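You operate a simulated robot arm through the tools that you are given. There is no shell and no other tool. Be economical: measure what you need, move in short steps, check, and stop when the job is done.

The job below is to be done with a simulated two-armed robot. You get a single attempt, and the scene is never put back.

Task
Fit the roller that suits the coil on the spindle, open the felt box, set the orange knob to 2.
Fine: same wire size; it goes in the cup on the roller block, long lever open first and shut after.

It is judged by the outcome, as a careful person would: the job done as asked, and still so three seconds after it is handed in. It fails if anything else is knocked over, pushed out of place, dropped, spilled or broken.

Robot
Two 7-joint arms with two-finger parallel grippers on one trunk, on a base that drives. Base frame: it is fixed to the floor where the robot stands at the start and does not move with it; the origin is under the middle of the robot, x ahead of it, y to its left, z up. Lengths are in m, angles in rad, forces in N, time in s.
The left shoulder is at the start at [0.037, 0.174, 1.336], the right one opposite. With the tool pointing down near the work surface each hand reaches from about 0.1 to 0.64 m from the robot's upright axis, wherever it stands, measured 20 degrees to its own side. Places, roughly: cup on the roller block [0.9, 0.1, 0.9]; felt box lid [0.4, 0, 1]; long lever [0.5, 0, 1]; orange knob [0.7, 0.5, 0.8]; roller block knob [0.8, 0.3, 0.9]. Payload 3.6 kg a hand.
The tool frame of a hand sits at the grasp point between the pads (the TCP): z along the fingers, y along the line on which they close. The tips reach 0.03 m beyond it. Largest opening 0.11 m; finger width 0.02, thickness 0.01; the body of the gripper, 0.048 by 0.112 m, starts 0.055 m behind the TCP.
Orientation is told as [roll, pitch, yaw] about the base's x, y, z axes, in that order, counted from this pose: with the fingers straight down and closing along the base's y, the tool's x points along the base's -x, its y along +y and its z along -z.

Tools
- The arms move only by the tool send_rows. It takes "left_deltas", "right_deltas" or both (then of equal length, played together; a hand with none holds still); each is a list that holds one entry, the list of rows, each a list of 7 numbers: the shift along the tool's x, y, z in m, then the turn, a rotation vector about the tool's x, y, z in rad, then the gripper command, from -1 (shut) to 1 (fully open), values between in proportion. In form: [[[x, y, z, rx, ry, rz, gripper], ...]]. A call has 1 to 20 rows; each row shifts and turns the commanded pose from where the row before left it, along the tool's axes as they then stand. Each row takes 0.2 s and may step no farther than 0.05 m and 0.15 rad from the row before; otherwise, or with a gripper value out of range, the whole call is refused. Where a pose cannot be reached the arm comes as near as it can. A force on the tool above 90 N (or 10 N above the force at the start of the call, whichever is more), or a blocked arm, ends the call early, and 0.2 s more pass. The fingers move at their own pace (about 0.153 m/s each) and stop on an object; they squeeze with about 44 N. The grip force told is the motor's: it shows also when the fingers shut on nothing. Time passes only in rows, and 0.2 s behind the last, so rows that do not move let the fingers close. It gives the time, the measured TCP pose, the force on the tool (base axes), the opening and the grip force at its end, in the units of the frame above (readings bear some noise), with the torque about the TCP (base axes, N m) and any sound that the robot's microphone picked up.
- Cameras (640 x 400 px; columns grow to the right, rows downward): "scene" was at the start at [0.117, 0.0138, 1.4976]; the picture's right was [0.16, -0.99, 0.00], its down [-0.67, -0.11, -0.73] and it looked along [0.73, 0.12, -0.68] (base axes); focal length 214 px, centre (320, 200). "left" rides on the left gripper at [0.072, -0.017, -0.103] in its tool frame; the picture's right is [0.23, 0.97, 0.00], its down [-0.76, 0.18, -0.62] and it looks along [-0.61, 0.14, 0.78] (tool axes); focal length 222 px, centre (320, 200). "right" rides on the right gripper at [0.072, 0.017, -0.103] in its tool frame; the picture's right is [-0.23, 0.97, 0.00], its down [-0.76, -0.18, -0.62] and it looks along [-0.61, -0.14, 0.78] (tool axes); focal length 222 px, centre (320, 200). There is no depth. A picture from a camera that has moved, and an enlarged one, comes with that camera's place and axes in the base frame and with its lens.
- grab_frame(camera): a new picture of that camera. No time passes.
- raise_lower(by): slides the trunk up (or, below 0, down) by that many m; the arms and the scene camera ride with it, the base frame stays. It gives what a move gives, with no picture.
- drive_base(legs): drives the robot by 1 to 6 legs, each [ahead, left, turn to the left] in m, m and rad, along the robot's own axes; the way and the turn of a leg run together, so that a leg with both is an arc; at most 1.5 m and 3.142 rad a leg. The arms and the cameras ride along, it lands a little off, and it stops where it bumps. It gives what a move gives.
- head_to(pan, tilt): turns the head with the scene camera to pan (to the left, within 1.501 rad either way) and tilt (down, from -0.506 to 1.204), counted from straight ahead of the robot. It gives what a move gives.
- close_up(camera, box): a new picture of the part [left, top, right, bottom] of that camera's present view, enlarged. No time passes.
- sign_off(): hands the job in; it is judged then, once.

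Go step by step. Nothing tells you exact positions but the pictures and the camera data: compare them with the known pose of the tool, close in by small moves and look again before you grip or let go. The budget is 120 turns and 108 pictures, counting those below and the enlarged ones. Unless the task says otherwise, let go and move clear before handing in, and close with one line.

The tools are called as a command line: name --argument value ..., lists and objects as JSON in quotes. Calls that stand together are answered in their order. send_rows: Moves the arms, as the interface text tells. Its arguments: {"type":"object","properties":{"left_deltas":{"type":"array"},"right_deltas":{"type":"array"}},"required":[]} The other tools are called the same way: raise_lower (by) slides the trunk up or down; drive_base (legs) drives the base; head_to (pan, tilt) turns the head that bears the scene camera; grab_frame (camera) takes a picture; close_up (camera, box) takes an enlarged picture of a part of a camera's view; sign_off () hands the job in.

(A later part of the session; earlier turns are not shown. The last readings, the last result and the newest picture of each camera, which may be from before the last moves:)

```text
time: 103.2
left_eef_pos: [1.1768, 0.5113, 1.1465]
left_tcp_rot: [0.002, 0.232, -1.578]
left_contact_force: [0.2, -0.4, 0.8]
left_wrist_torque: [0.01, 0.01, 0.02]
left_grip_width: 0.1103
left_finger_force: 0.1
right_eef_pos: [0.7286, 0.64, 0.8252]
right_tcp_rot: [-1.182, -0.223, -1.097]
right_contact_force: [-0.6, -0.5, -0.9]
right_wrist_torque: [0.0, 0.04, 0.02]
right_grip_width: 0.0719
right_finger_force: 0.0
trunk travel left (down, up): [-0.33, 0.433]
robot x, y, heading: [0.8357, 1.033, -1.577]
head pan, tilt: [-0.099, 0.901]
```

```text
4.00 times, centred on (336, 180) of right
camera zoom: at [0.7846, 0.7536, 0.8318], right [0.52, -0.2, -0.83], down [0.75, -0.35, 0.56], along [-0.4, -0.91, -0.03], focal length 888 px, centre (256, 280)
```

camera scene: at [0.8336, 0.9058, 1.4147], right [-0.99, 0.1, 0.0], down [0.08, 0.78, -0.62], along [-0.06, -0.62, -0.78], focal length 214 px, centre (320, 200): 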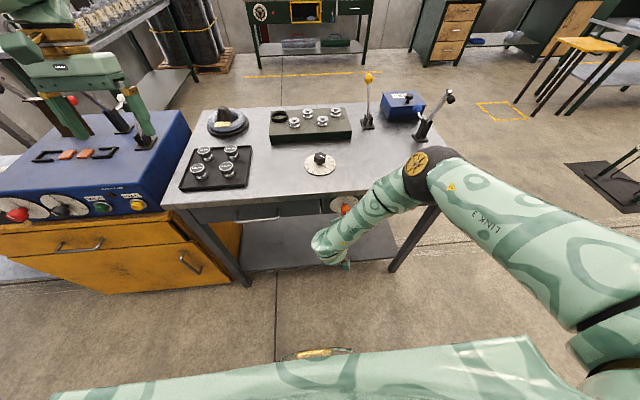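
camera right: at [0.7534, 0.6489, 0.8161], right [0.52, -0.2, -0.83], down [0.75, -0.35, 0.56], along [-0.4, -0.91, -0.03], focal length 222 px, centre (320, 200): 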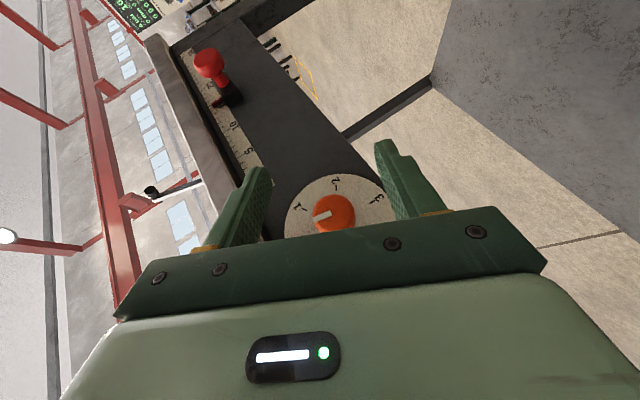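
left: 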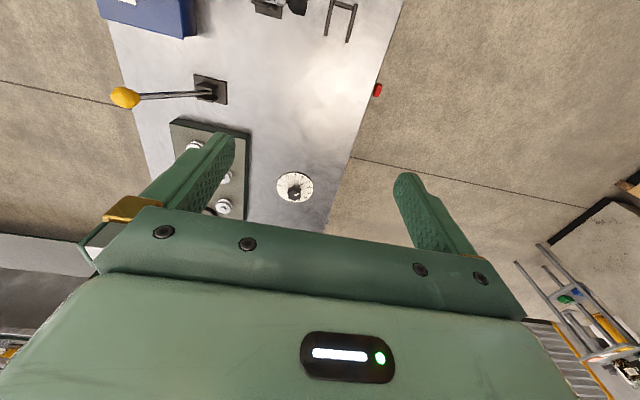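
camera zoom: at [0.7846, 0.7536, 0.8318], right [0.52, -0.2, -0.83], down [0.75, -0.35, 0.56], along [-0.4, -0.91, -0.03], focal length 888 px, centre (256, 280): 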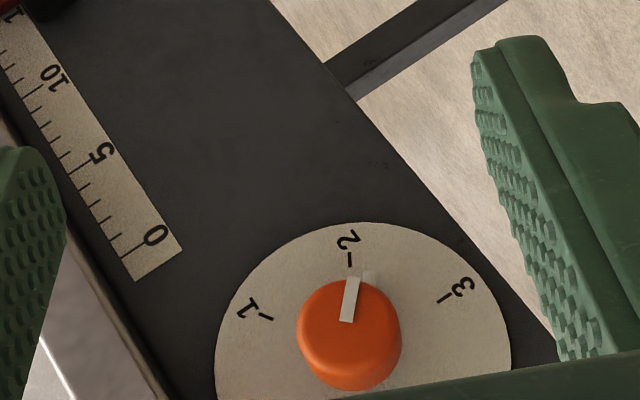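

close_up --camera "right" --box '[304, 180, 384, 230]'

```text
8.00 times, centred on (344, 205) of right
camera zoom: at [0.7846, 0.7536, 0.8318], right [0.52, -0.2, -0.83], down [0.75, -0.35, 0.56], along [-0.4, -0.91, -0.03], focal length 1777 px, centre (128, 160)
```

zoom: 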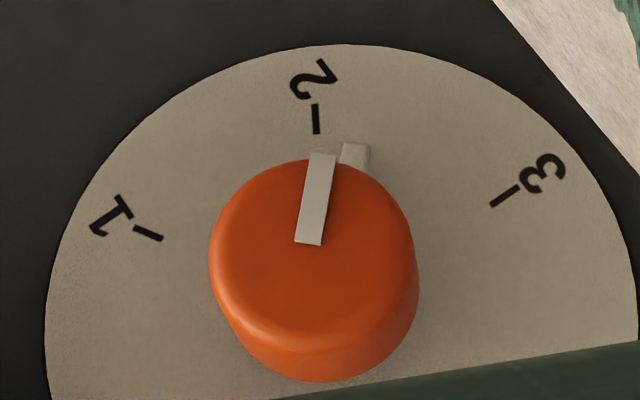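

Careful projection puts the pointer at about 132° against 120° for mark 2, so I'll turn it back about 0.2 rad.

send_rows --right_deltas '[[[0, 0, 0, -0.109, 0, 0.062, 0.3], [0, 0, 0, -0.109, 0, 0.062, 0.3], [0.017, -0.006, 0.0297, 0, 0, 0, 0.3], [-0.033, 0, 0.0189, 0, 0, 0, 0.3], [-0.033, 0, 0.0189, 0, 0, 0, 0.3], [-0.033, 0, 0.0189, 0, 0, 0, 0.3], [0, 0, 0, 0, 0, 0, 0.3]]]'

close_up --camera "right" --box '[240, 140, 432, 260]'

```text
time: 104.8
left_eef_pos: [1.177, 0.5098, 1.1447]
left_tcp_rot: [0.001, 0.232, -1.578]
left_contact_force: [1.1, 0.2, 0.3]
left_wrist_torque: [-0.01, -0.02, -0.01]
left_grip_width: 0.1103
left_finger_force: 0.1
right_eef_pos: [0.6978, 0.5247, 0.8087]
right_tcp_rot: [-0.944, -0.33, -1.159]
right_contact_force: [-0.2, 0.8, 0.4]
right_wrist_torque: [0.01, -0.01, 0.01]
right_grip_width: 0.0715
right_finger_force: 0.1
trunk travel left (down, up): [-0.33, 0.433]
robot x, y, heading: [0.8378, 1.0333, -1.572]
head pan, tilt: [-0.099, 0.901]
```

```text
3.33 times, centred on (336, 200) of right
camera zoom: at [0.7504, 0.6396, 0.8291], right [0.71, -0.2, -0.67], down [0.59, -0.35, 0.73], along [-0.38, -0.91, -0.13], focal length 740 px, centre (267, 200)
```

zoom: 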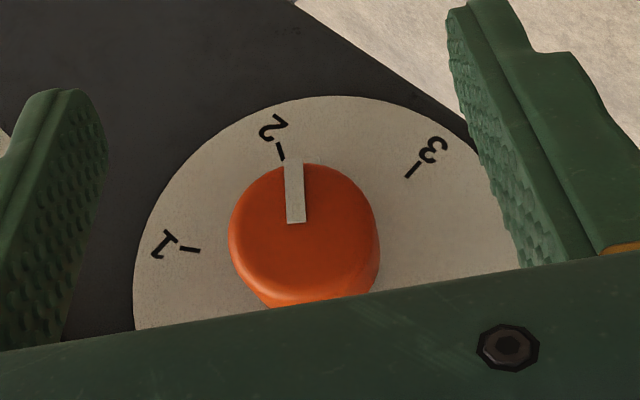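

send_rows --right_deltas '[[[-0.032, 0, 0.0184, 0, 0, 0, 0.3], [0, 0, 0, 0, 0, 0, -0.6], [0, 0, 0, 0, 0, 0, -0.6], [0, 0, 0, 0, 0, 0, -0.6], [0, 0, 0, 0.058, 0, -0.033, -0.6], [0, 0, 0, 0.058, 0, -0.033, -0.6], [0, 0, 0, 0.058, 0, -0.033, -0.6], [0, 0, 0, 0, 0, 0, -0.6], [0, 0, 0, 0, 0, 0, 0.3], [0, 0, 0, 0, 0, 0, 0.3], [0.0347, 0, -0.0199, 0, 0, 0, 0.3], [0.0347, 0, -0.0199, 0, 0, 0, 0.3], [0.0347, 0, -0.0199, 0, 0, 0, 0.3], [0, 0, 0, 0, 0, 0, 0.3]]]'

close_up --camera "right" --box '[288, 160, 400, 230]'

```text
time: 107.8
left_eef_pos: [1.177, 0.5098, 1.145]
left_tcp_rot: [0.001, 0.234, -1.578]
left_contact_force: [-0.4, -0.1, -0.2]
left_wrist_torque: [-0.01, 0.03, -0.03]
left_grip_width: 0.1099
left_finger_force: 0.0
right_eef_pos: [0.6974, 0.6086, 0.8067]
right_tcp_rot: [-1.135, -0.245, -1.109]
right_contact_force: [0.3, -0.9, 0.5]
right_wrist_torque: [0.0, 0.05, -0.01]
right_grip_width: 0.0715
right_finger_force: 0.0
trunk travel left (down, up): [-0.33, 0.433]
robot x, y, heading: [0.8391, 1.0352, -1.58]
head pan, tilt: [-0.099, 0.901]
```

```text
5.71 times, centred on (344, 195) of right
camera zoom: at [0.7537, 0.722, 0.8176], right [0.56, -0.2, -0.8], down [0.72, -0.35, 0.6], along [-0.4, -0.91, -0.05], focal length 1269 px, centre (183, 229)
```

zoom: 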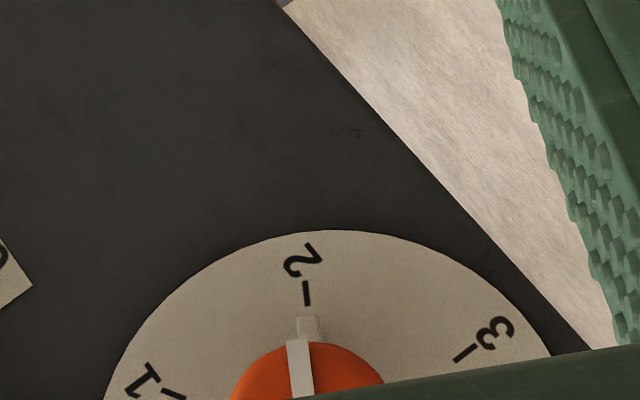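

Pointer now computes to ~121° — on mark 2. Next I raise the trunk, tuck the left hand back and up, and bring the right hand to pointing straight down, ready to fetch the 2.0 mm roller (≈[1.083, 0.275], top z≈0.94).

raise_lower --by 0.12

send_rows --left_deltas '[[[0.038, 0, -0.0167, 0, 0, 0, 0], [0.038, 0, -0.0167, 0, 0, 0, 0], [0.038, 0, -0.0167, 0, 0, 0, 0], [0.038, 0, -0.0167, 0, 0, 0, 0], [0.038, 0, -0.0167, 0, 0, 0, 0], [0.038, 0, -0.0167, 0, 0, 0, 0], [0, 0, 0, 0, -0.115, 0, 0], [0, 0, 0, 0, -0.115, 0, 0], [0, 0, 0, 0, 0, 0, 0], [0, 0, 0, 0, 0, 0, 0], [0, 0, 0, 0, 0, 0, 0], [0, 0, 0, 0, 0, 0, 0]]]' --right_deltas '[[[0, 0, -0.04, 0, 0, 0, 0.3], [0, 0, 0, 0, 0.13, 0, 0.3], [0, 0, 0, 0, 0.13, 0, 0.3], [0, 0, 0, 0, 0.13, 0, 0.3], [0, 0, 0, 0, 0.13, 0, 0.3], [0, 0, 0, -0.15, 0, 0, 0.3], [0, 0, 0, -0.15, 0, 0, 0.3], [0, 0, 0, -0.15, 0, 0, 0.3], [0, 0, 0, -0.15, 0, 0, 0.3], [0, 0, 0, -0.15, 0, 0, 0.3], [0, 0, 0, -0.15, 0, 0, 0.3], [0, 0, 0, -0.15, 0, 0, 0.3]]]'

```text
time: 109.3
left_eef_pos: [1.1769, 0.5103, 1.2651]
left_tcp_rot: [0.001, 0.231, -1.577]
left_contact_force: [-0.2, -0.3, 0.8]
left_wrist_torque: [-0.04, 0.01, 0.02]
left_grip_width: 0.1101
left_finger_force: 0.1
right_eef_pos: [0.6988, 0.6084, 0.9269]
right_tcp_rot: [-1.135, -0.243, -1.109]
right_contact_force: [0.4, 0.4, -0.3]
right_wrist_torque: [0.02, 0.02, -0.04]
right_grip_width: 0.0716
right_finger_force: 0.0
trunk travel left (down, up): [-0.45, 0.313]
robot x, y, heading: [0.8418, 1.0309, -1.576]
head pan, tilt: [-0.099, 0.901]
```

```text
time: 111.9
left_eef_pos: [1.1769, 0.527, 1.2789]
left_tcp_rot: [0.004, 0.002, -1.576]
left_contact_force: [0.9, 0.2, 0.1]
left_wrist_torque: [-0.01, -0.01, -0.02]
left_grip_width: 0.0549
left_finger_force: 0.1
left hand out of reach, approached as far as the arm can: row 1, 2, 3, 4, 5, 6
right_eef_pos: [0.7277, 0.6289, 0.9432]
right_tcp_rot: [-0.021, -0.006, -1.575]
right_contact_force: [0.0, 0.4, 0.3]
right_wrist_torque: [0.01, -0.05, -0.01]
right_grip_width: 0.0713
right_finger_force: 0.0
trunk travel left (down, up): [-0.45, 0.313]
robot x, y, heading: [0.8425, 1.0337, -1.579]
head pan, tilt: [-0.099, 0.901]
```

send_rows --left_deltas '[[[0.04, -0.02, 0.02, 0, 0, 0, 0], [0.04, -0.02, 0.02, 0, 0, 0, 0], [0.04, -0.02, 0.02, 0, 0, 0, 0], [0.04, -0.02, 0.02, 0, 0, 0, 0], [0.04, -0.02, 0, 0, 0, 0, 0], [0, 0, 0, 0, 0, 0, 0]]]' --right_deltas '[[[0, 0, -0.04, 0, 0, 0, 0.3], [0, 0, -0.04, 0, 0, 0, 0.3], [0, 0, -0.03, 0, 0, 0, 0.3], [0, 0, 0, 0, 0, 0, 0.3], [0, 0, 0, 0, 0, 0, 0.3], [0, 0, 0, 0, 0, 0, 0.3]]]'

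head_to --pan 0.4 --tilt 0.8

grab_frame --camera "scene"

```text
time: 113.3
left_eef_pos: [1.0802, 0.7289, 1.1988]
left_tcp_rot: [0.003, 0.002, -1.578]
left_contact_force: [0.5, -0.9, 0.5]
left_wrist_torque: [0.02, -0.01, -0.03]
left_grip_width: 0.0551
left_finger_force: 0.0
right_eef_pos: [0.7302, 0.6302, 1.0533]
right_tcp_rot: [-0.024, -0.004, -1.575]
right_contact_force: [0.0, -0.6, -0.9]
right_wrist_torque: [0.04, 0.04, 0.02]
right_grip_width: 0.0714
right_finger_force: 0.2
trunk travel left (down, up): [-0.45, 0.313]
robot x, y, heading: [0.8368, 1.0316, -1.577]
head pan, tilt: [-0.099, 0.901]
```

```text
time: 114.2
left_eef_pos: [1.079, 0.728, 1.2002]
left_tcp_rot: [0.001, 0.002, -1.579]
left_contact_force: [0.8, -1.0, 0.3]
left_wrist_torque: [-0.01, 0.02, 0.02]
left_grip_width: 0.055
left_finger_force: 0.0
right_eef_pos: [0.7293, 0.6289, 1.055]
right_tcp_rot: [-0.025, -0.008, -1.573]
right_contact_force: [0.4, -0.3, 0.5]
right_wrist_torque: [-0.01, -0.03, 0.01]
right_grip_width: 0.0715
right_finger_force: 0.1
trunk travel left (down, up): [-0.45, 0.313]
robot x, y, heading: [0.8369, 1.0327, -1.573]
head pan, tilt: [0.4, 0.799]
```

```text
50 pictures are left
camera scene: at [0.8714, 0.9256, 1.4932], right [-0.92, -0.38, 0.0], down [-0.27, 0.66, -0.7], along [0.27, -0.64, -0.72], focal length 214 px, centre (320, 200)
```

scene: 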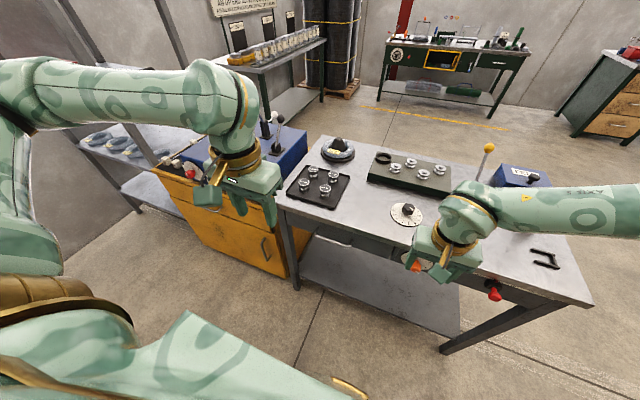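

drive_base --legs '[[0, 0.36, 0], [0.23, 0, 0]]'

grab_frame --camera "right"

```text
time: 117.9
left_eef_pos: [1.442, 0.497, 1.1992]
left_tcp_rot: [0.0, 0.002, -1.574]
left_contact_force: [0.3, -0.4, 0.3]
left_wrist_torque: [-0.01, 0.0, -0.01]
left_grip_width: 0.055
left_finger_force: 0.0
right_eef_pos: [1.0923, 0.3967, 1.0538]
right_tcp_rot: [-0.024, -0.005, -1.57]
right_contact_force: [0.2, 0.8, -0.4]
right_wrist_torque: [-0.01, 0.01, 0.02]
right_grip_width: 0.0717
right_finger_force: 0.0
trunk travel left (down, up): [-0.45, 0.313]
robot x, y, heading: [1.2016, 0.8011, -1.575]
head pan, tilt: [0.4, 0.799]
```

```text
49 pictures are left
camera right: at [1.1124, 0.4696, 1.1564], right [0.97, -0.23, -0.02], down [-0.16, -0.76, 0.63], along [-0.16, -0.61, -0.77], focal length 222 px, centre (320, 200)
```

right: 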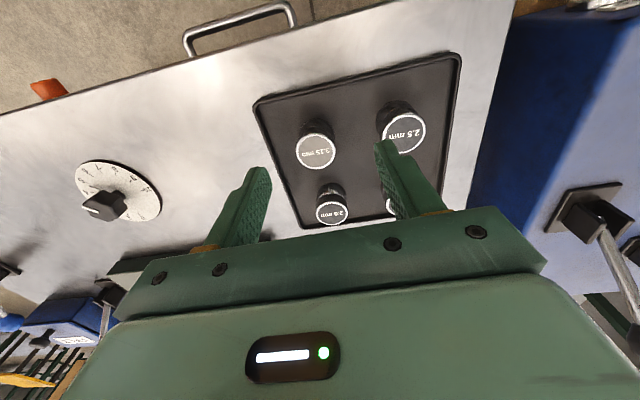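

send_rows --right_deltas '[[[-0.04, -0.0038, 0, -0.024, 0, 0, 0.3], [-0.04, -0.0038, 0, 0, 0, 0, 0.3], [-0.041, -0.0038, 0.03, 0, 0, 0, 0.3], [0, 0, 0.03, 0, 0, 0, 0.3], [0, 0, 0, 0, 0, 0, 0.3]]]'

grab_frame --camera "right"

```text
refused: row 3 steps farther than a row can; nothing moved
```

```text
48 pictures are left
camera right: at [1.1124, 0.4696, 1.1564], right [0.97, -0.23, -0.02], down [-0.16, -0.76, 0.63], along [-0.16, -0.61, -0.77], focal length 222 px, centre (320, 200)
```

right: 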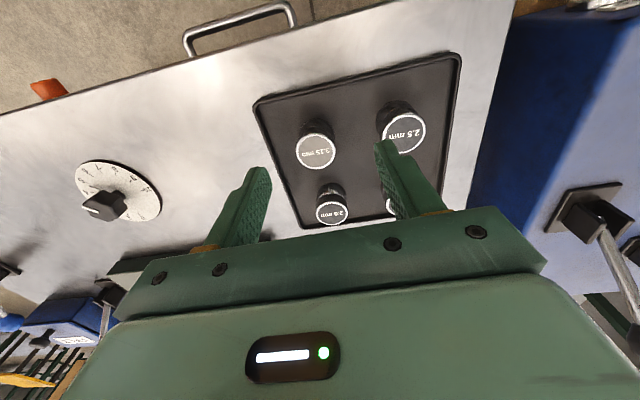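

send_rows --right_deltas '[[[-0.04, -0.0038, 0, -0.024, 0, 0, 0.3], [-0.04, -0.0038, 0, 0, 0, 0, 0.3], [-0.041, -0.0038, 0, 0, 0, 0, 0.3], [0, 0, 0.03, 0, 0, 0, 0.3], [0, 0, 0.03, 0, 0, 0, 0.3], [0, 0, 0, 0, 0, 0, 0.3]]]'

grab_frame --camera "right"

```text
time: 119.3
left_eef_pos: [1.4423, 0.4984, 1.2]
left_tcp_rot: [0.001, 0.001, -1.574]
left_contact_force: [0.1, -0.2, -1.0]
left_wrist_torque: [-0.01, -0.04, 0.0]
left_grip_width: 0.0554
left_finger_force: 0.0
right_eef_pos: [1.0825, 0.2761, 0.9947]
right_tcp_rot: [0.0, -0.004, -1.57]
right_contact_force: [-0.2, -0.3, -1.2]
right_wrist_torque: [0.02, 0.02, -0.01]
right_grip_width: 0.0713
right_finger_force: 0.1
trunk travel left (down, up): [-0.45, 0.313]
robot x, y, heading: [1.1998, 0.7986, -1.575]
head pan, tilt: [0.4, 0.799]
```

```text
47 pictures are left
camera right: at [1.0984, 0.348, 1.0977], right [0.97, -0.23, 0.0], down [-0.18, -0.76, 0.63], along [-0.14, -0.61, -0.78], focal length 222 px, centre (320, 200)
```

right: 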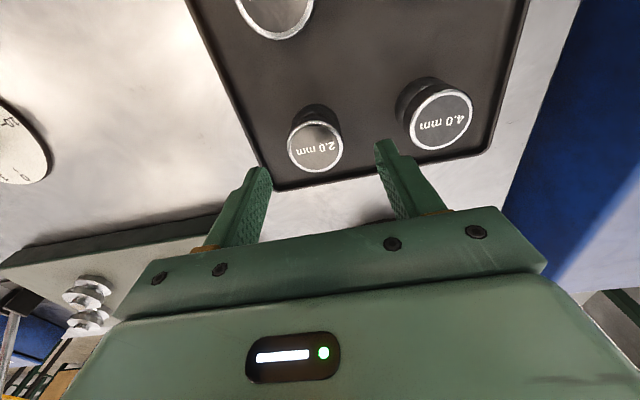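

send_rows --right_deltas '[[[-0.001, -0.0035, 0.03, 0, 0, 0, 0.3], [0, 0, 0.0285, 0, 0, 0, 0.3], [0, 0, 0, 0, 0, 0, 0.3]]]'

close_up --camera "right" --box '[160, 60, 480, 260]'

```text
time: 120.1
left_eef_pos: [1.4429, 0.4979, 1.2002]
left_tcp_rot: [0.001, 0.002, -1.573]
left_contact_force: [-0.9, -0.9, -1.1]
left_wrist_torque: [-0.01, 0.02, -0.01]
left_grip_width: 0.0551
left_finger_force: 0.1
right_eef_pos: [1.0778, 0.275, 0.9362]
right_tcp_rot: [0.0, -0.007, -1.571]
right_contact_force: [0.5, 0.5, 1.2]
right_wrist_torque: [0.01, -0.01, 0.0]
right_grip_width: 0.0717
right_finger_force: 0.0
trunk travel left (down, up): [-0.45, 0.313]
robot x, y, heading: [1.1971, 0.7999, -1.571]
head pan, tilt: [0.4, 0.799]
```

```text
2.00 times, centred on (320, 160) of right
camera zoom: at [1.0945, 0.3472, 1.0388], right [0.97, -0.23, 0.0], down [-0.18, -0.76, 0.63], along [-0.14, -0.61, -0.78], focal length 444 px, centre (320, 280)
```

zoom: 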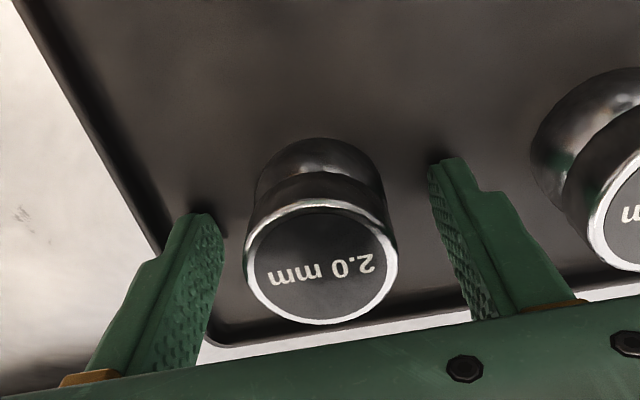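

send_rows --right_deltas '[[[0, 0, 0, 0, 0, 0, -0.6], [0, 0, 0, 0, 0, 0, -0.6], [0, 0, 0, 0, 0, 0, -0.6]]]'

send_rows --right_deltas '[[[0, 0, -0.03, 0, 0, 0, -0.6], [0, 0, -0.03, 0, 0, 0, -0.6], [0, 0, -0.03, 0, 0, 0, -0.6], [0, 0, -0.03, 0, 0, 0, -0.6], [0, 0, 0, 0, 0, 0, -0.6]]]'

grab_frame --camera "right"

```text
time: 120.9
left_eef_pos: [1.4411, 0.497, 1.2]
left_tcp_rot: [0.002, 0.002, -1.574]
left_contact_force: [0.1, 0.4, 0.0]
left_wrist_torque: [0.0, 0.01, -0.02]
left_grip_width: 0.0549
left_finger_force: 0.1
right_eef_pos: [1.078, 0.2749, 0.9361]
right_tcp_rot: [0.0, -0.006, -1.57]
right_contact_force: [0.5, 0.5, 0.5]
right_wrist_torque: [0.0, -0.12, -0.01]
right_grip_width: 0.0422
right_finger_force: 43.6
trunk travel left (down, up): [-0.45, 0.313]
robot x, y, heading: [1.1997, 0.8017, -1.571]
head pan, tilt: [0.4, 0.799]
```

```text
time: 122.1
left_eef_pos: [1.4409, 0.4974, 1.1997]
left_tcp_rot: [0.002, 0.001, -1.575]
left_contact_force: [0.4, -0.1, -0.2]
left_wrist_torque: [0.0, 0.01, 0.04]
left_grip_width: 0.055
left_finger_force: 0.1
right_eef_pos: [1.0779, 0.2744, 1.0564]
right_tcp_rot: [0.0, -0.006, -1.572]
right_contact_force: [0.1, -1.4, 0.3]
right_wrist_torque: [0.0, -0.03, -0.02]
right_grip_width: 0.022
right_finger_force: 0.0
trunk travel left (down, up): [-0.45, 0.313]
robot x, y, heading: [1.1961, 0.7991, -1.576]
head pan, tilt: [0.4, 0.799]
```

```text
45 pictures are left
camera right: at [1.0951, 0.3471, 1.1593], right [0.97, -0.23, 0.0], down [-0.18, -0.76, 0.63], along [-0.14, -0.61, -0.78], focal length 222 px, centre (320, 200)
```

right: 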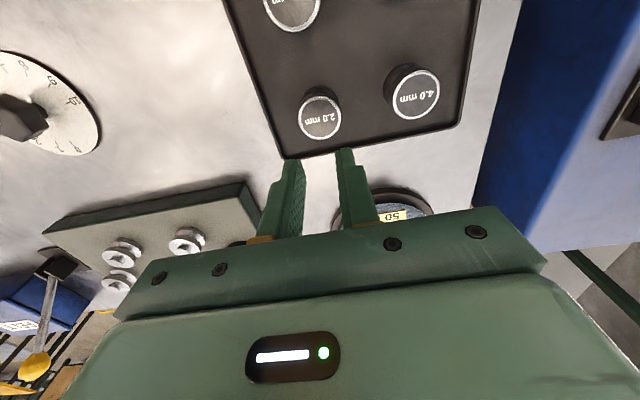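

It slipped out of the fingers but still stands in its place. I'll grip deeper with full closing and lift slowly.

send_rows --right_deltas '[[[0, 0.0, 0, 0, 0, 0, 0.3], [0, 0, 0.04, 0, 0, 0, 0.3], [0, 0, 0.04, 0, 0, 0, 0.3], [0.001, 0.0005, 0.035, 0, 0, 0, 0.3], [0, 0, 0.017, 0, 0, 0, 0.3], [0, 0, 0, 0, 0, 0, -1], [0, 0, 0, 0, 0, 0, -1], [0, 0, 0, 0, 0, 0, -1], [0, 0, 0, 0, 0, 0, -1]]]'

send_rows --right_deltas '[[[0, 0, -0.01, 0, 0, 0, -1], [0, 0, -0.01, 0, 0, 0, -1], [0, 0, -0.01, 0, 0, 0, -1], [0, 0, 0, 0, 0, 0, -1]]]'

close_up --camera "right" --box '[160, 60, 480, 260]'

```text
time: 124.1
left_eef_pos: [1.441, 0.506, 1.202]
left_tcp_rot: [0.001, -0.005, -1.574]
left_contact_force: [0.1, -1.0, -0.8]
left_wrist_torque: [0.04, -0.01, -0.03]
left_grip_width: 0.055
left_finger_force: 0.2
right_eef_pos: [1.0787, 0.2756, 0.9343]
right_tcp_rot: [0.0, -0.021, -1.573]
right_contact_force: [-14.2, 6.8, 79.5]
right_wrist_torque: [0.94, 0.93, -1.1]
right_grip_width: 0.0426
right_finger_force: 44.1
trunk travel left (down, up): [-0.45, 0.313]
robot x, y, heading: [1.1974, 0.8036, -1.568]
head pan, tilt: [0.4, 0.799]
```

```text
time: 125.1
left_eef_pos: [1.4421, 0.4973, 1.1998]
left_tcp_rot: [0.001, 0.0, -1.575]
left_contact_force: [1.0, -0.2, 0.8]
left_wrist_torque: [-0.01, -0.01, -0.01]
left_grip_width: 0.055
left_finger_force: 0.1
right_eef_pos: [1.0797, 0.2754, 0.9549]
right_tcp_rot: [0.0, -0.006, -1.569]
right_contact_force: [0.3, 0.2, -3.5]
right_wrist_torque: [-0.04, -0.03, 0.01]
right_grip_width: 0.0425
right_finger_force: 43.7
trunk travel left (down, up): [-0.45, 0.313]
robot x, y, heading: [1.1966, 0.8016, -1.566]
head pan, tilt: [0.4, 0.799]
```

```text
2.00 times, centred on (320, 160) of right
camera zoom: at [1.0958, 0.3481, 1.057], right [0.97, -0.23, 0.0], down [-0.18, -0.76, 0.63], along [-0.14, -0.61, -0.78], focal length 444 px, centre (320, 280)
```

zoom: 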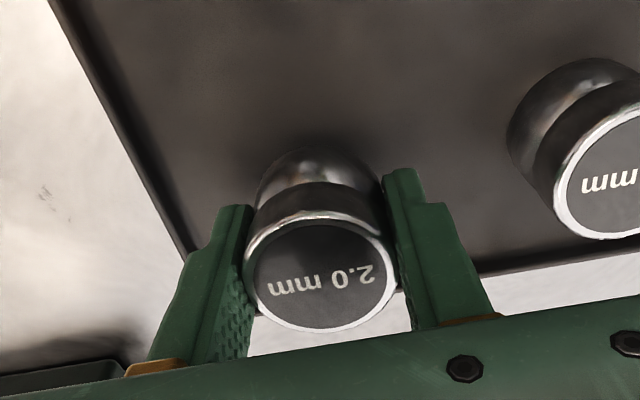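

send_rows --right_deltas '[[[0, 0, -0.008, 0, 0, 0, -1], [0, 0, -0.01, 0, 0, 0, -1], [0, 0, -0.01, 0, 0, 0, -1], [0, 0, -0.01, 0, 0, 0, -1], [0, 0, -0.01, 0, 0, 0, -1], [0, 0, -0.01, 0, 0, 0, -1], [0, 0, -0.01, 0, 0, 0, -1], [0, 0, 0, 0, 0, 0, -1]]]'

grab_frame --camera "right"

```text
time: 126.9
left_eef_pos: [1.4421, 0.4975, 1.1991]
left_tcp_rot: [0.003, 0.003, -1.574]
left_contact_force: [-0.4, -0.1, -1.0]
left_wrist_torque: [0.02, 0.02, 0.01]
left_grip_width: 0.055
left_finger_force: 0.0
right_eef_pos: [1.0791, 0.2744, 1.0215]
right_tcp_rot: [0.001, -0.004, -1.569]
right_contact_force: [-0.8, 0.5, -3.4]
right_wrist_torque: [0.0, -0.01, 0.01]
right_grip_width: 0.0424
right_finger_force: 43.8
trunk travel left (down, up): [-0.45, 0.313]
robot x, y, heading: [1.1982, 0.8004, -1.572]
head pan, tilt: [0.4, 0.799]
```

```text
43 pictures are left
camera right: at [1.0959, 0.3485, 1.1249], right [0.97, -0.23, 0.0], down [-0.18, -0.76, 0.63], along [-0.14, -0.61, -0.78], focal length 222 px, centre (320, 200)
```

right: 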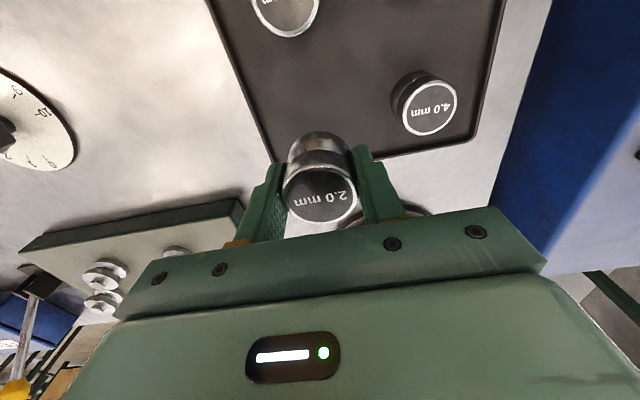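

The roller is held with the tips level with its foot, which would foul the cup rim. I set it back down in its spot and re-grip it 2 cm higher.

send_rows --right_deltas '[[[0, 0, 0.02, 0, 0, 0, -1], [0, 0, 0.02, 0, 0, 0, -1], [0, 0, 0.02, 0, 0, 0, -1], [0, 0, 0.015, 0, 0, 0, -1], [0, 0, 0.01, 0, 0, 0, -1], [0, 0, 0, 0, 0, 0, -1]]]'

```text
time: 128.3
left_eef_pos: [1.4417, 0.4973, 1.2009]
left_tcp_rot: [0.001, 0.003, -1.575]
left_contact_force: [0.0, -0.3, -0.1]
left_wrist_torque: [0.0, 0.03, -0.01]
left_grip_width: 0.0548
left_finger_force: 0.1
right_eef_pos: [1.0792, 0.2754, 0.9366]
right_tcp_rot: [0.001, -0.007, -1.568]
right_contact_force: [0.4, 0.6, -0.8]
right_wrist_torque: [-0.05, -0.01, 0.02]
right_grip_width: 0.0426
right_finger_force: 44.1
trunk travel left (down, up): [-0.45, 0.313]
robot x, y, heading: [1.2019, 0.8005, -1.576]
head pan, tilt: [0.4, 0.799]
```

send_rows --right_deltas '[[[0, 0, 0, 0, 0, 0, -0.1], [0, 0, 0, 0, 0, 0, -0.1], [0, 0, -0.01, 0, 0, 0, -0.1], [0, 0, -0.01, 0, 0, 0, -0.1], [0, 0, 0, 0, 0, 0, -1], [0, 0, 0, 0, 0, 0, -1], [0, 0, 0, 0, 0, 0, -1], [0, 0, -0.004, 0, 0, 0, -1], [0, 0, -0.008, 0, 0, 0, -1], [0, 0, -0.01, 0, 0, 0, -1], [0, 0, -0.01, 0, 0, 0, -1], [0, 0, -0.01, 0, 0, 0, -1], [0, 0, 0, 0, 0, 0, -1]]]'

grab_frame --camera "right"

```text
time: 131.1
left_eef_pos: [1.4411, 0.4968, 1.1998]
left_tcp_rot: [0.001, 0.002, -1.573]
left_contact_force: [0.9, 0.3, -0.1]
left_wrist_torque: [0.02, -0.01, -0.03]
left_grip_width: 0.0549
left_finger_force: 0.0
right_eef_pos: [1.0781, 0.2762, 1.0001]
right_tcp_rot: [-0.001, -0.007, -1.57]
right_contact_force: [-1.3, -0.1, -3.9]
right_wrist_torque: [-0.01, 0.01, -0.05]
right_grip_width: 0.0419
right_finger_force: 43.6
trunk travel left (down, up): [-0.45, 0.313]
robot x, y, heading: [1.197, 0.7982, -1.572]
head pan, tilt: [0.4, 0.799]
```

```text
42 pictures are left
camera right: at [1.0955, 0.3488, 1.1021], right [0.97, -0.23, 0.0], down [-0.18, -0.76, 0.63], along [-0.14, -0.61, -0.78], focal length 222 px, centre (320, 200)
```

right: 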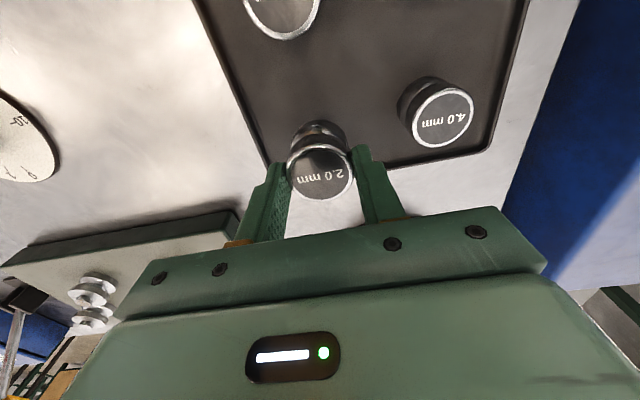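

Good grip, higher on the roller. I lift it gently, then drive round the front of the bench to its right side.

send_rows --right_deltas '[[[0, 0, -0.008, 0, 0, 0, -1], [0, 0, -0.012, 0, 0, 0, -1], [0, 0, -0.015, 0, 0, 0, -1], [0, 0, -0.015, 0, 0, 0, -1], [0, 0, -0.015, 0, 0, 0, -1], [0, 0, -0.015, 0, 0, 0, -1], [0, 0, -0.01, 0, 0, 0, -1], [0, 0, 0, 0, 0, 0, -1]]]'

drive_base --legs '[[-0.3, 0, 0], [0, -1.5, 0], [1.5, 0, 0], [0.35, 0, 0], [0, 0, 3.14]]'

grab_frame --camera "right"

```text
time: 132.9
left_eef_pos: [1.4425, 0.4975, 1.1994]
left_tcp_rot: [0.001, 0.002, -1.576]
left_contact_force: [-0.2, -0.1, -0.1]
left_wrist_torque: [0.0, 0.0, -0.01]
left_grip_width: 0.0546
left_finger_force: 0.1
right_eef_pos: [1.0789, 0.2761, 1.0895]
right_tcp_rot: [0.0, -0.006, -1.569]
right_contact_force: [0.2, 0.1, -3.3]
right_wrist_torque: [0.01, 0.02, -0.01]
right_grip_width: 0.0421
right_finger_force: 43.7
trunk travel left (down, up): [-0.45, 0.313]
robot x, y, heading: [1.2026, 0.8006, -1.574]
head pan, tilt: [0.4, 0.799]
```

```text
time: 158.3
left_eef_pos: [-0.5812, -0.4324, 1.1997]
left_tcp_rot: [0.002, 0.0, 1.526]
left_contact_force: [-0.2, -0.1, 0.8]
left_wrist_torque: [-0.01, 0.0, -0.03]
left_grip_width: 0.0551
left_finger_force: 0.1
right_eef_pos: [-0.2081, -0.2257, 1.0898]
right_tcp_rot: [0.0, -0.005, 1.531]
right_contact_force: [0.2, 0.2, -2.1]
right_wrist_torque: [-0.02, 0.0, 0.03]
right_grip_width: 0.0423
right_finger_force: 44.3
trunk travel left (down, up): [-0.45, 0.313]
robot x, y, heading: [-0.3519, -0.7488, 1.531]
head pan, tilt: [0.4, 0.799]
```

```text
41 pictures are left
camera right: at [-0.2283, -0.2987, 1.1919], right [-0.96, 0.27, 0.0], down [0.21, 0.75, 0.63], along [0.17, 0.61, -0.78], focal length 222 px, centre (320, 200)
```

right: 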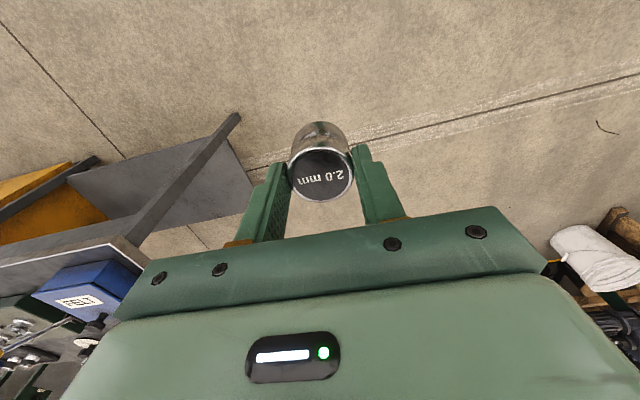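

drive_base --legs '[[0, 0, 0.04], [0, -1.1, 0], [0.33, 0, 0]]'

head_to --pan 0.15 --tilt 0.9

grab_frame --camera "scene"

grab_frame --camera "left"

```text
time: 166.0
left_eef_pos: [0.4945, -0.1114, 1.1987]
left_tcp_rot: [0.001, 0.001, 1.578]
left_contact_force: [0.1, 1.0, -0.4]
left_wrist_torque: [-0.01, 0.02, 0.04]
left_grip_width: 0.0549
left_finger_force: 0.1
right_eef_pos: [0.8558, 0.1139, 1.0893]
right_tcp_rot: [-0.002, -0.006, 1.58]
right_contact_force: [1.2, 0.9, -4.1]
right_wrist_torque: [-0.03, -0.04, -0.02]
right_grip_width: 0.0424
right_finger_force: 43.9
trunk travel left (down, up): [-0.45, 0.313]
robot x, y, heading: [0.7395, -0.415, 1.579]
head pan, tilt: [0.4, 0.799]
```

```text
time: 166.8
left_eef_pos: [0.4937, -0.1116, 1.1993]
left_tcp_rot: [0.003, 0.003, 1.578]
left_contact_force: [-0.1, 0.3, 0.6]
left_wrist_torque: [-0.02, 0.0, 0.02]
left_grip_width: 0.055
left_finger_force: 0.0
right_eef_pos: [0.8552, 0.1129, 1.0898]
right_tcp_rot: [0.001, -0.006, 1.582]
right_contact_force: [0.1, 0.0, -2.6]
right_wrist_torque: [0.01, 0.01, -0.03]
right_grip_width: 0.0419
right_finger_force: 45.0
trunk travel left (down, up): [-0.45, 0.313]
robot x, y, heading: [0.7421, -0.4133, 1.581]
head pan, tilt: [0.15, 0.901]
```

```text
40 pictures are left
camera scene: at [0.7312, -0.3047, 1.4853], right [0.99, 0.16, 0.0], down [0.12, -0.77, -0.62], along [-0.1, 0.61, -0.78], focal length 214 px, centre (320, 200)
```

scene: 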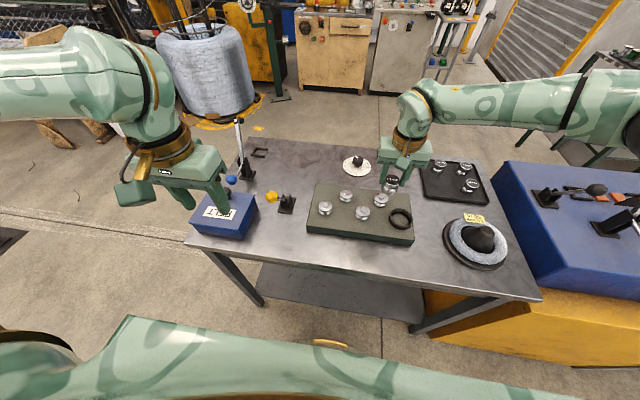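

```text
39 pictures are left
camera left: at [0.5125, -0.183, 1.302], right [-0.97, -0.23, 0.0], down [-0.18, 0.76, 0.62], along [-0.15, 0.6, -0.78], focal length 222 px, centre (320, 200)
```

left: 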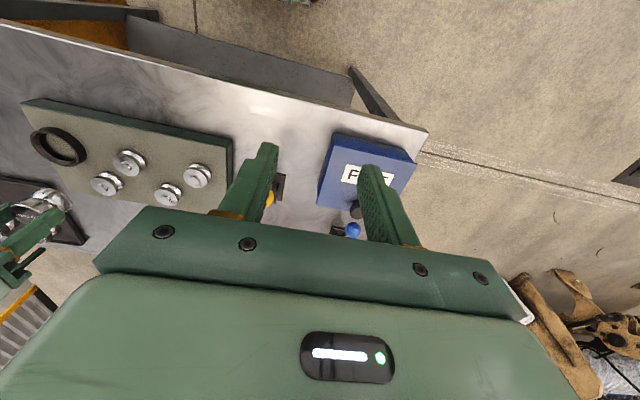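

close_up --camera "scene" --box '[230, 160, 326, 220]'

close_up --camera "scene" --box '[364, 165, 428, 240]'

```text
6.67 times, centred on (278, 190) of scene
camera zoom: at [0.7312, -0.3047, 1.4853], right [0.99, 0.16, 0.0], down [0.12, -0.77, -0.62], along [-0.1, 0.61, -0.78], focal length 1430 px, centre (600, 267)
```

zoom: 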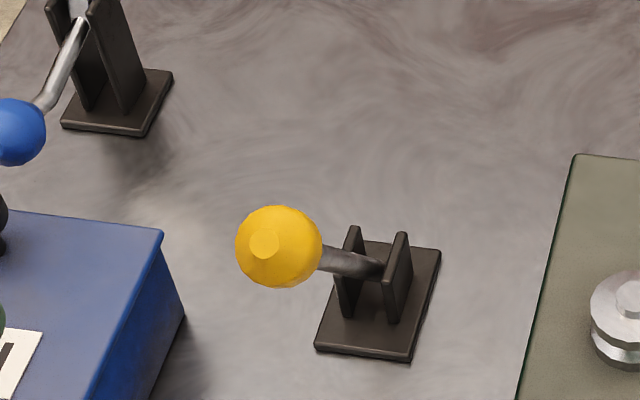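

```text
5.33 times, centred on (396, 202) of scene
camera zoom: at [0.7312, -0.3047, 1.4853], right [0.99, 0.16, 0.0], down [0.12, -0.77, -0.62], along [-0.1, 0.61, -0.78], focal length 1144 px, centre (-85, 187)
```

zoom: 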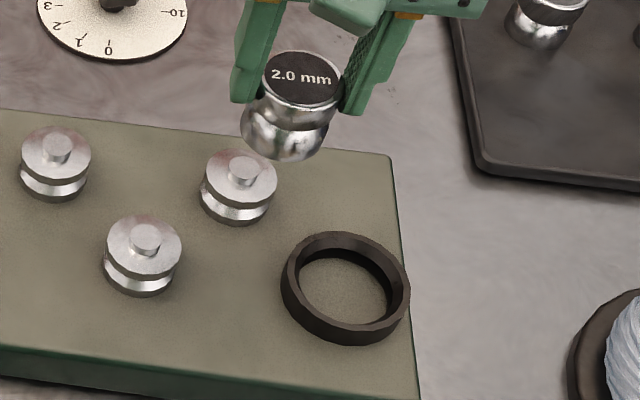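

Cup centre ≈[0.917, 0.088]; lever ball ≈[0.546, 0.030, 1.05], hinge along x. I bring the left hand above the lever ball.

send_rows --left_deltas '[[[-0.036, -0.013, 0, 0, 0, 0, 0.2], [-0.036, -0.013, 0, 0, 0, 0, 0.2], [-0.036, -0.013, 0, 0, 0, 0, 0.2], [-0.034, -0.013, 0, 0, 0, 0, 0.2], [0, 0, 0.03, 0, 0, 0, 0.2], [0, 0, 0.03, 0, 0, 0, 0.2], [0, 0, 0, 0, 0, 0, 0.2]]]'

grab_frame --camera "left"

```text
time: 168.4
left_eef_pos: [0.5443, 0.0295, 1.139]
left_tcp_rot: [0.001, 0.0, 1.58]
left_contact_force: [-0.2, -0.2, -0.4]
left_wrist_torque: [-0.02, -0.02, -0.01]
left_grip_width: 0.0661
left_finger_force: 0.0
right_eef_pos: [0.856, 0.1143, 1.0886]
right_tcp_rot: [0.0, -0.004, 1.582]
right_contact_force: [-0.4, -0.3, -3.5]
right_wrist_torque: [0.0, -0.03, -0.01]
right_grip_width: 0.0422
right_finger_force: 44.1
trunk travel left (down, up): [-0.45, 0.313]
robot x, y, heading: [0.7443, -0.4119, 1.579]
head pan, tilt: [0.15, 0.901]
```

```text
36 pictures are left
camera left: at [0.5625, -0.0407, 1.241], right [-0.97, -0.23, 0.0], down [-0.18, 0.76, 0.62], along [-0.15, 0.6, -0.78], focal length 222 px, centre (320, 200)
```

left: 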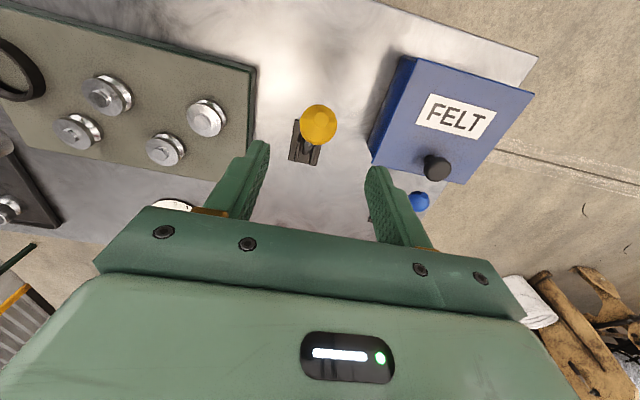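

send_rows --left_deltas '[[[0.003, -0.001, 0.03, 0, 0, 0, 0.2], [0, 0, 0.03, 0, 0, 0, 0.2], [0, 0, 0.026, 0, 0, 0, 0.2], [0, 0, 0, 0, 0, 0, -0.2], [0, 0, 0, 0, 0, 0, -1], [0, 0, 0, 0, 0, 0, -1]]]'

close_up --camera "left" --box '[160, 60, 480, 260]'

```text
time: 169.8
left_eef_pos: [0.5466, 0.0271, 1.0524]
left_tcp_rot: [0.002, 0.005, 1.576]
left_contact_force: [7.5, 0.7, -3.2]
left_wrist_torque: [0.22, -0.18, -0.1]
left_grip_width: 0.0321
left_finger_force: 45.0
right_eef_pos: [0.8561, 0.1132, 1.089]
right_tcp_rot: [0.001, -0.005, 1.583]
right_contact_force: [0.4, 0.0, -2.8]
right_wrist_torque: [0.01, 0.01, -0.03]
right_grip_width: 0.0421
right_finger_force: 44.0
trunk travel left (down, up): [-0.45, 0.313]
robot x, y, heading: [0.7436, -0.4127, 1.575]
head pan, tilt: [0.15, 0.901]
```

```text
2.00 times, centred on (320, 160) of left
camera zoom: at [0.5647, -0.0434, 1.1549], right [-0.97, -0.23, 0.0], down [-0.18, 0.76, 0.62], along [-0.15, 0.6, -0.78], focal length 444 px, centre (320, 280)
```

zoom: 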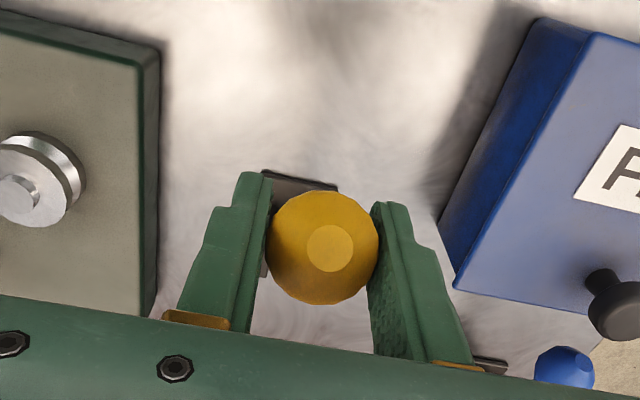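

send_rows --left_deltas '[[[-0.01, 0, -0.005, 0, 0, 0, -1], [-0.01, 0, -0.005, 0, 0, 0, -1], [0, 0, 0, 0, 0, 0, -1]]]'

```text
time: 170.6
left_eef_pos: [0.5471, 0.0459, 1.0622]
left_tcp_rot: [0.001, 0.001, 1.578]
left_contact_force: [7.7, -11.7, -3.0]
left_wrist_torque: [-1.36, -0.06, 0.0]
left_grip_width: 0.0324
left_finger_force: 44.6
right_eef_pos: [0.8569, 0.1128, 1.0902]
right_tcp_rot: [0.0, -0.007, 1.582]
right_contact_force: [0.5, 0.0, -3.5]
right_wrist_torque: [0.02, 0.02, -0.01]
right_grip_width: 0.0418
right_finger_force: 44.3
trunk travel left (down, up): [-0.45, 0.313]
robot x, y, heading: [0.7434, -0.4112, 1.578]
head pan, tilt: [0.15, 0.901]
```

send_rows --left_deltas '[[[-0.02, 0, -0.005, 0, 0, 0, -1], [-0.02, 0, -0.004, 0, 0, 0, -1], [-0.02, 0, -0.002, 0, 0, 0, -1], [-0.02, 0, 0, 0, 0, 0, -1], [-0.02, 0, 0.002, 0, 0, 0, -1], [0, 0, 0, 0, 0, 0, -1]]]'

close_up --camera "scene" --box '[230, 140, 326, 220]'

```text
time: 172.0
left_eef_pos: [0.5477, 0.1481, 1.0717]
left_tcp_rot: [0.005, 0.002, 1.578]
left_contact_force: [11.1, -2.2, 1.6]
left_wrist_torque: [-0.51, 0.02, 0.17]
left_grip_width: 0.0312
left_finger_force: 45.7
right_eef_pos: [0.8574, 0.1133, 1.0889]
right_tcp_rot: [0.002, -0.006, 1.581]
right_contact_force: [0.7, -0.2, -3.4]
right_wrist_torque: [0.0, -0.01, -0.02]
right_grip_width: 0.0418
right_finger_force: 44.0
trunk travel left (down, up): [-0.45, 0.313]
robot x, y, heading: [0.7394, -0.4106, 1.576]
head pan, tilt: [0.15, 0.901]
```

```text
5.00 times, centred on (278, 180) of scene
camera zoom: at [0.7336, -0.3046, 1.4852], right [0.99, 0.16, 0.0], down [0.12, -0.77, -0.62], along [-0.1, 0.61, -0.78], focal length 1072 px, centre (530, 300)
```

zoom: 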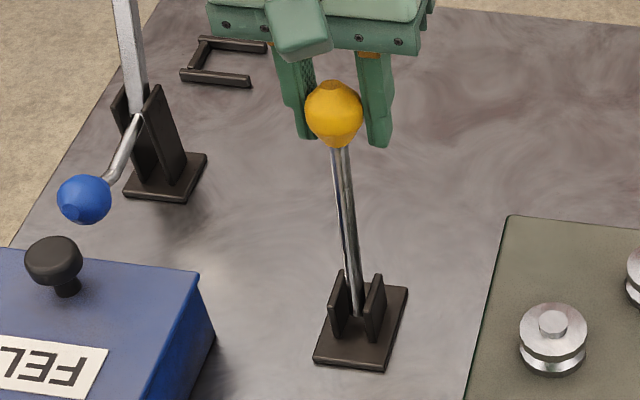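

send_rows --left_deltas '[[[-0.018, 0, 0.005, 0, 0, 0, -1], [-0.018, 0, 0.007, 0, 0, 0, -1], [-0.018, 0, 0.009, 0, 0, 0, -1], [0, 0, 0, 0, 0, 0, -1]]]'

```text
time: 173.0
left_eef_pos: [0.5457, 0.2026, 1.0513]
left_tcp_rot: [0.002, 0.001, 1.577]
left_contact_force: [-0.1, 4.4, 0.0]
left_wrist_torque: [-0.04, -0.01, 0.01]
left_grip_width: 0.0
left_finger_force: 37.8
right_eef_pos: [0.856, 0.1135, 1.0888]
right_tcp_rot: [-0.001, -0.006, 1.581]
right_contact_force: [0.5, 0.2, -4.2]
right_wrist_torque: [-0.02, 0.01, 0.01]
right_grip_width: 0.0419
right_finger_force: 43.7
trunk travel left (down, up): [-0.45, 0.313]
robot x, y, heading: [0.7386, -0.4152, 1.575]
head pan, tilt: [0.15, 0.901]
```

Ball slipped out of the fingers; let me look at where the lever stands.

close_up --camera "scene" --box '[230, 130, 326, 220]'

close_up --camera "left" --box '[160, 60, 480, 260]'

```text
4.44 times, centred on (278, 175) of scene
camera zoom: at [0.731, -0.3037, 1.4852], right [0.99, 0.16, 0.0], down [0.12, -0.77, -0.62], along [-0.1, 0.61, -0.78], focal length 953 px, centre (507, 311)
```

zoom: 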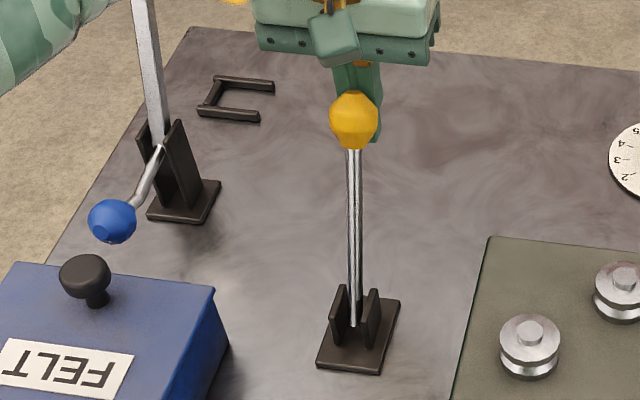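

```text
2.00 times, centred on (320, 160) of left
camera zoom: at [0.5623, 0.1308, 1.1533], right [-0.97, -0.23, 0.0], down [-0.18, 0.76, 0.62], along [-0.15, 0.6, -0.78], focal length 444 px, centre (320, 280)
```

zoom: 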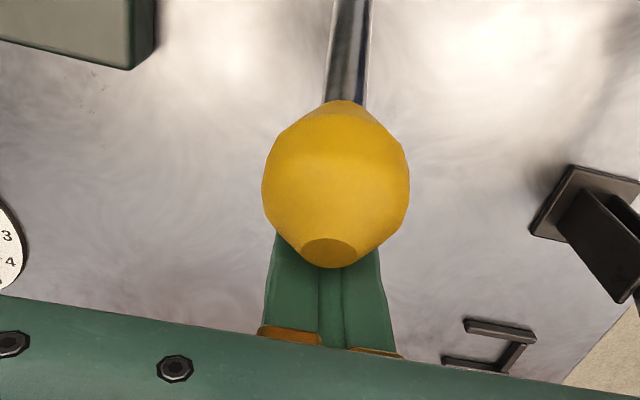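

send_rows --left_deltas '[[[0, 0, -0.04, 0, 0, 0, -1], [0, 0, -0.04, 0, 0, 0, -1], [0.045, 0, 0, 0, 0, 0, -1], [0.045, 0, 0, 0, 0, 0, -1], [0.005, 0, 0.04, 0, 0, 0, -1], [0, 0, 0.03, 0, 0, 0, -1], [-0.015, 0, 0, 0, 0, 0, -1], [-0.015, 0, 0, 0, 0, 0, -1], [-0.01, 0, 0, 0, 0, 0, -1], [-0.01, 0, 0.003, 0, 0, 0, -1], [-0.01, 0, 0.003, 0, 0, 0, -1], [-0.01, 0, 0.003, 0, 0, 0, -1], [-0.01, 0, 0.003, 0, 0, 0, -1]]]'

close_up --camera "scene" --box '[230, 130, 326, 220]'

```text
time: 175.8
left_eef_pos: [0.5449, 0.1655, 1.0551]
left_tcp_rot: [0.0, 0.006, 1.569]
left_contact_force: [-2.4, -56.9, 39.6]
left_wrist_torque: [-1.26, 0.55, -0.52]
left_grip_width: 0.0
left_finger_force: 37.8
right_eef_pos: [0.8526, 0.1, 1.0956]
right_tcp_rot: [0.001, -0.017, 1.587]
right_contact_force: [-0.4, -0.2, -4.1]
right_wrist_torque: [-0.01, 0.0, 0.01]
right_grip_width: 0.042
right_finger_force: 44.0
trunk travel left (down, up): [-0.45, 0.313]
robot x, y, heading: [0.7388, -0.4145, 1.582]
head pan, tilt: [0.15, 0.901]
stopped in row 13 (left hand): the force on the tool passed its limit at 92 N (the readings are from after the stop); the commanded pose is now the measured one
```

```text
4.44 times, centred on (278, 175) of scene
camera zoom: at [0.7313, -0.3234, 1.4871], right [0.99, 0.16, 0.0], down [0.13, -0.77, -0.63], along [-0.1, 0.62, -0.78], focal length 953 px, centre (507, 311)
```

zoom: 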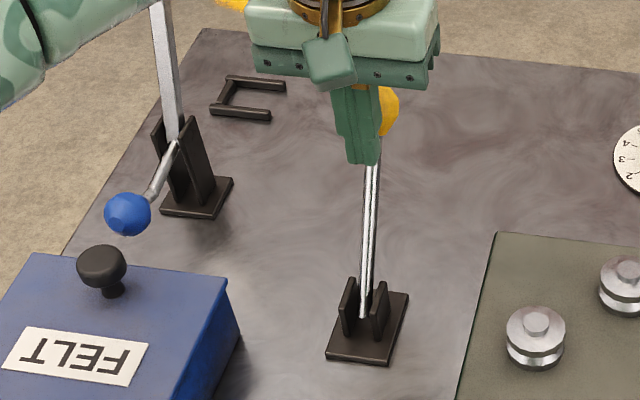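

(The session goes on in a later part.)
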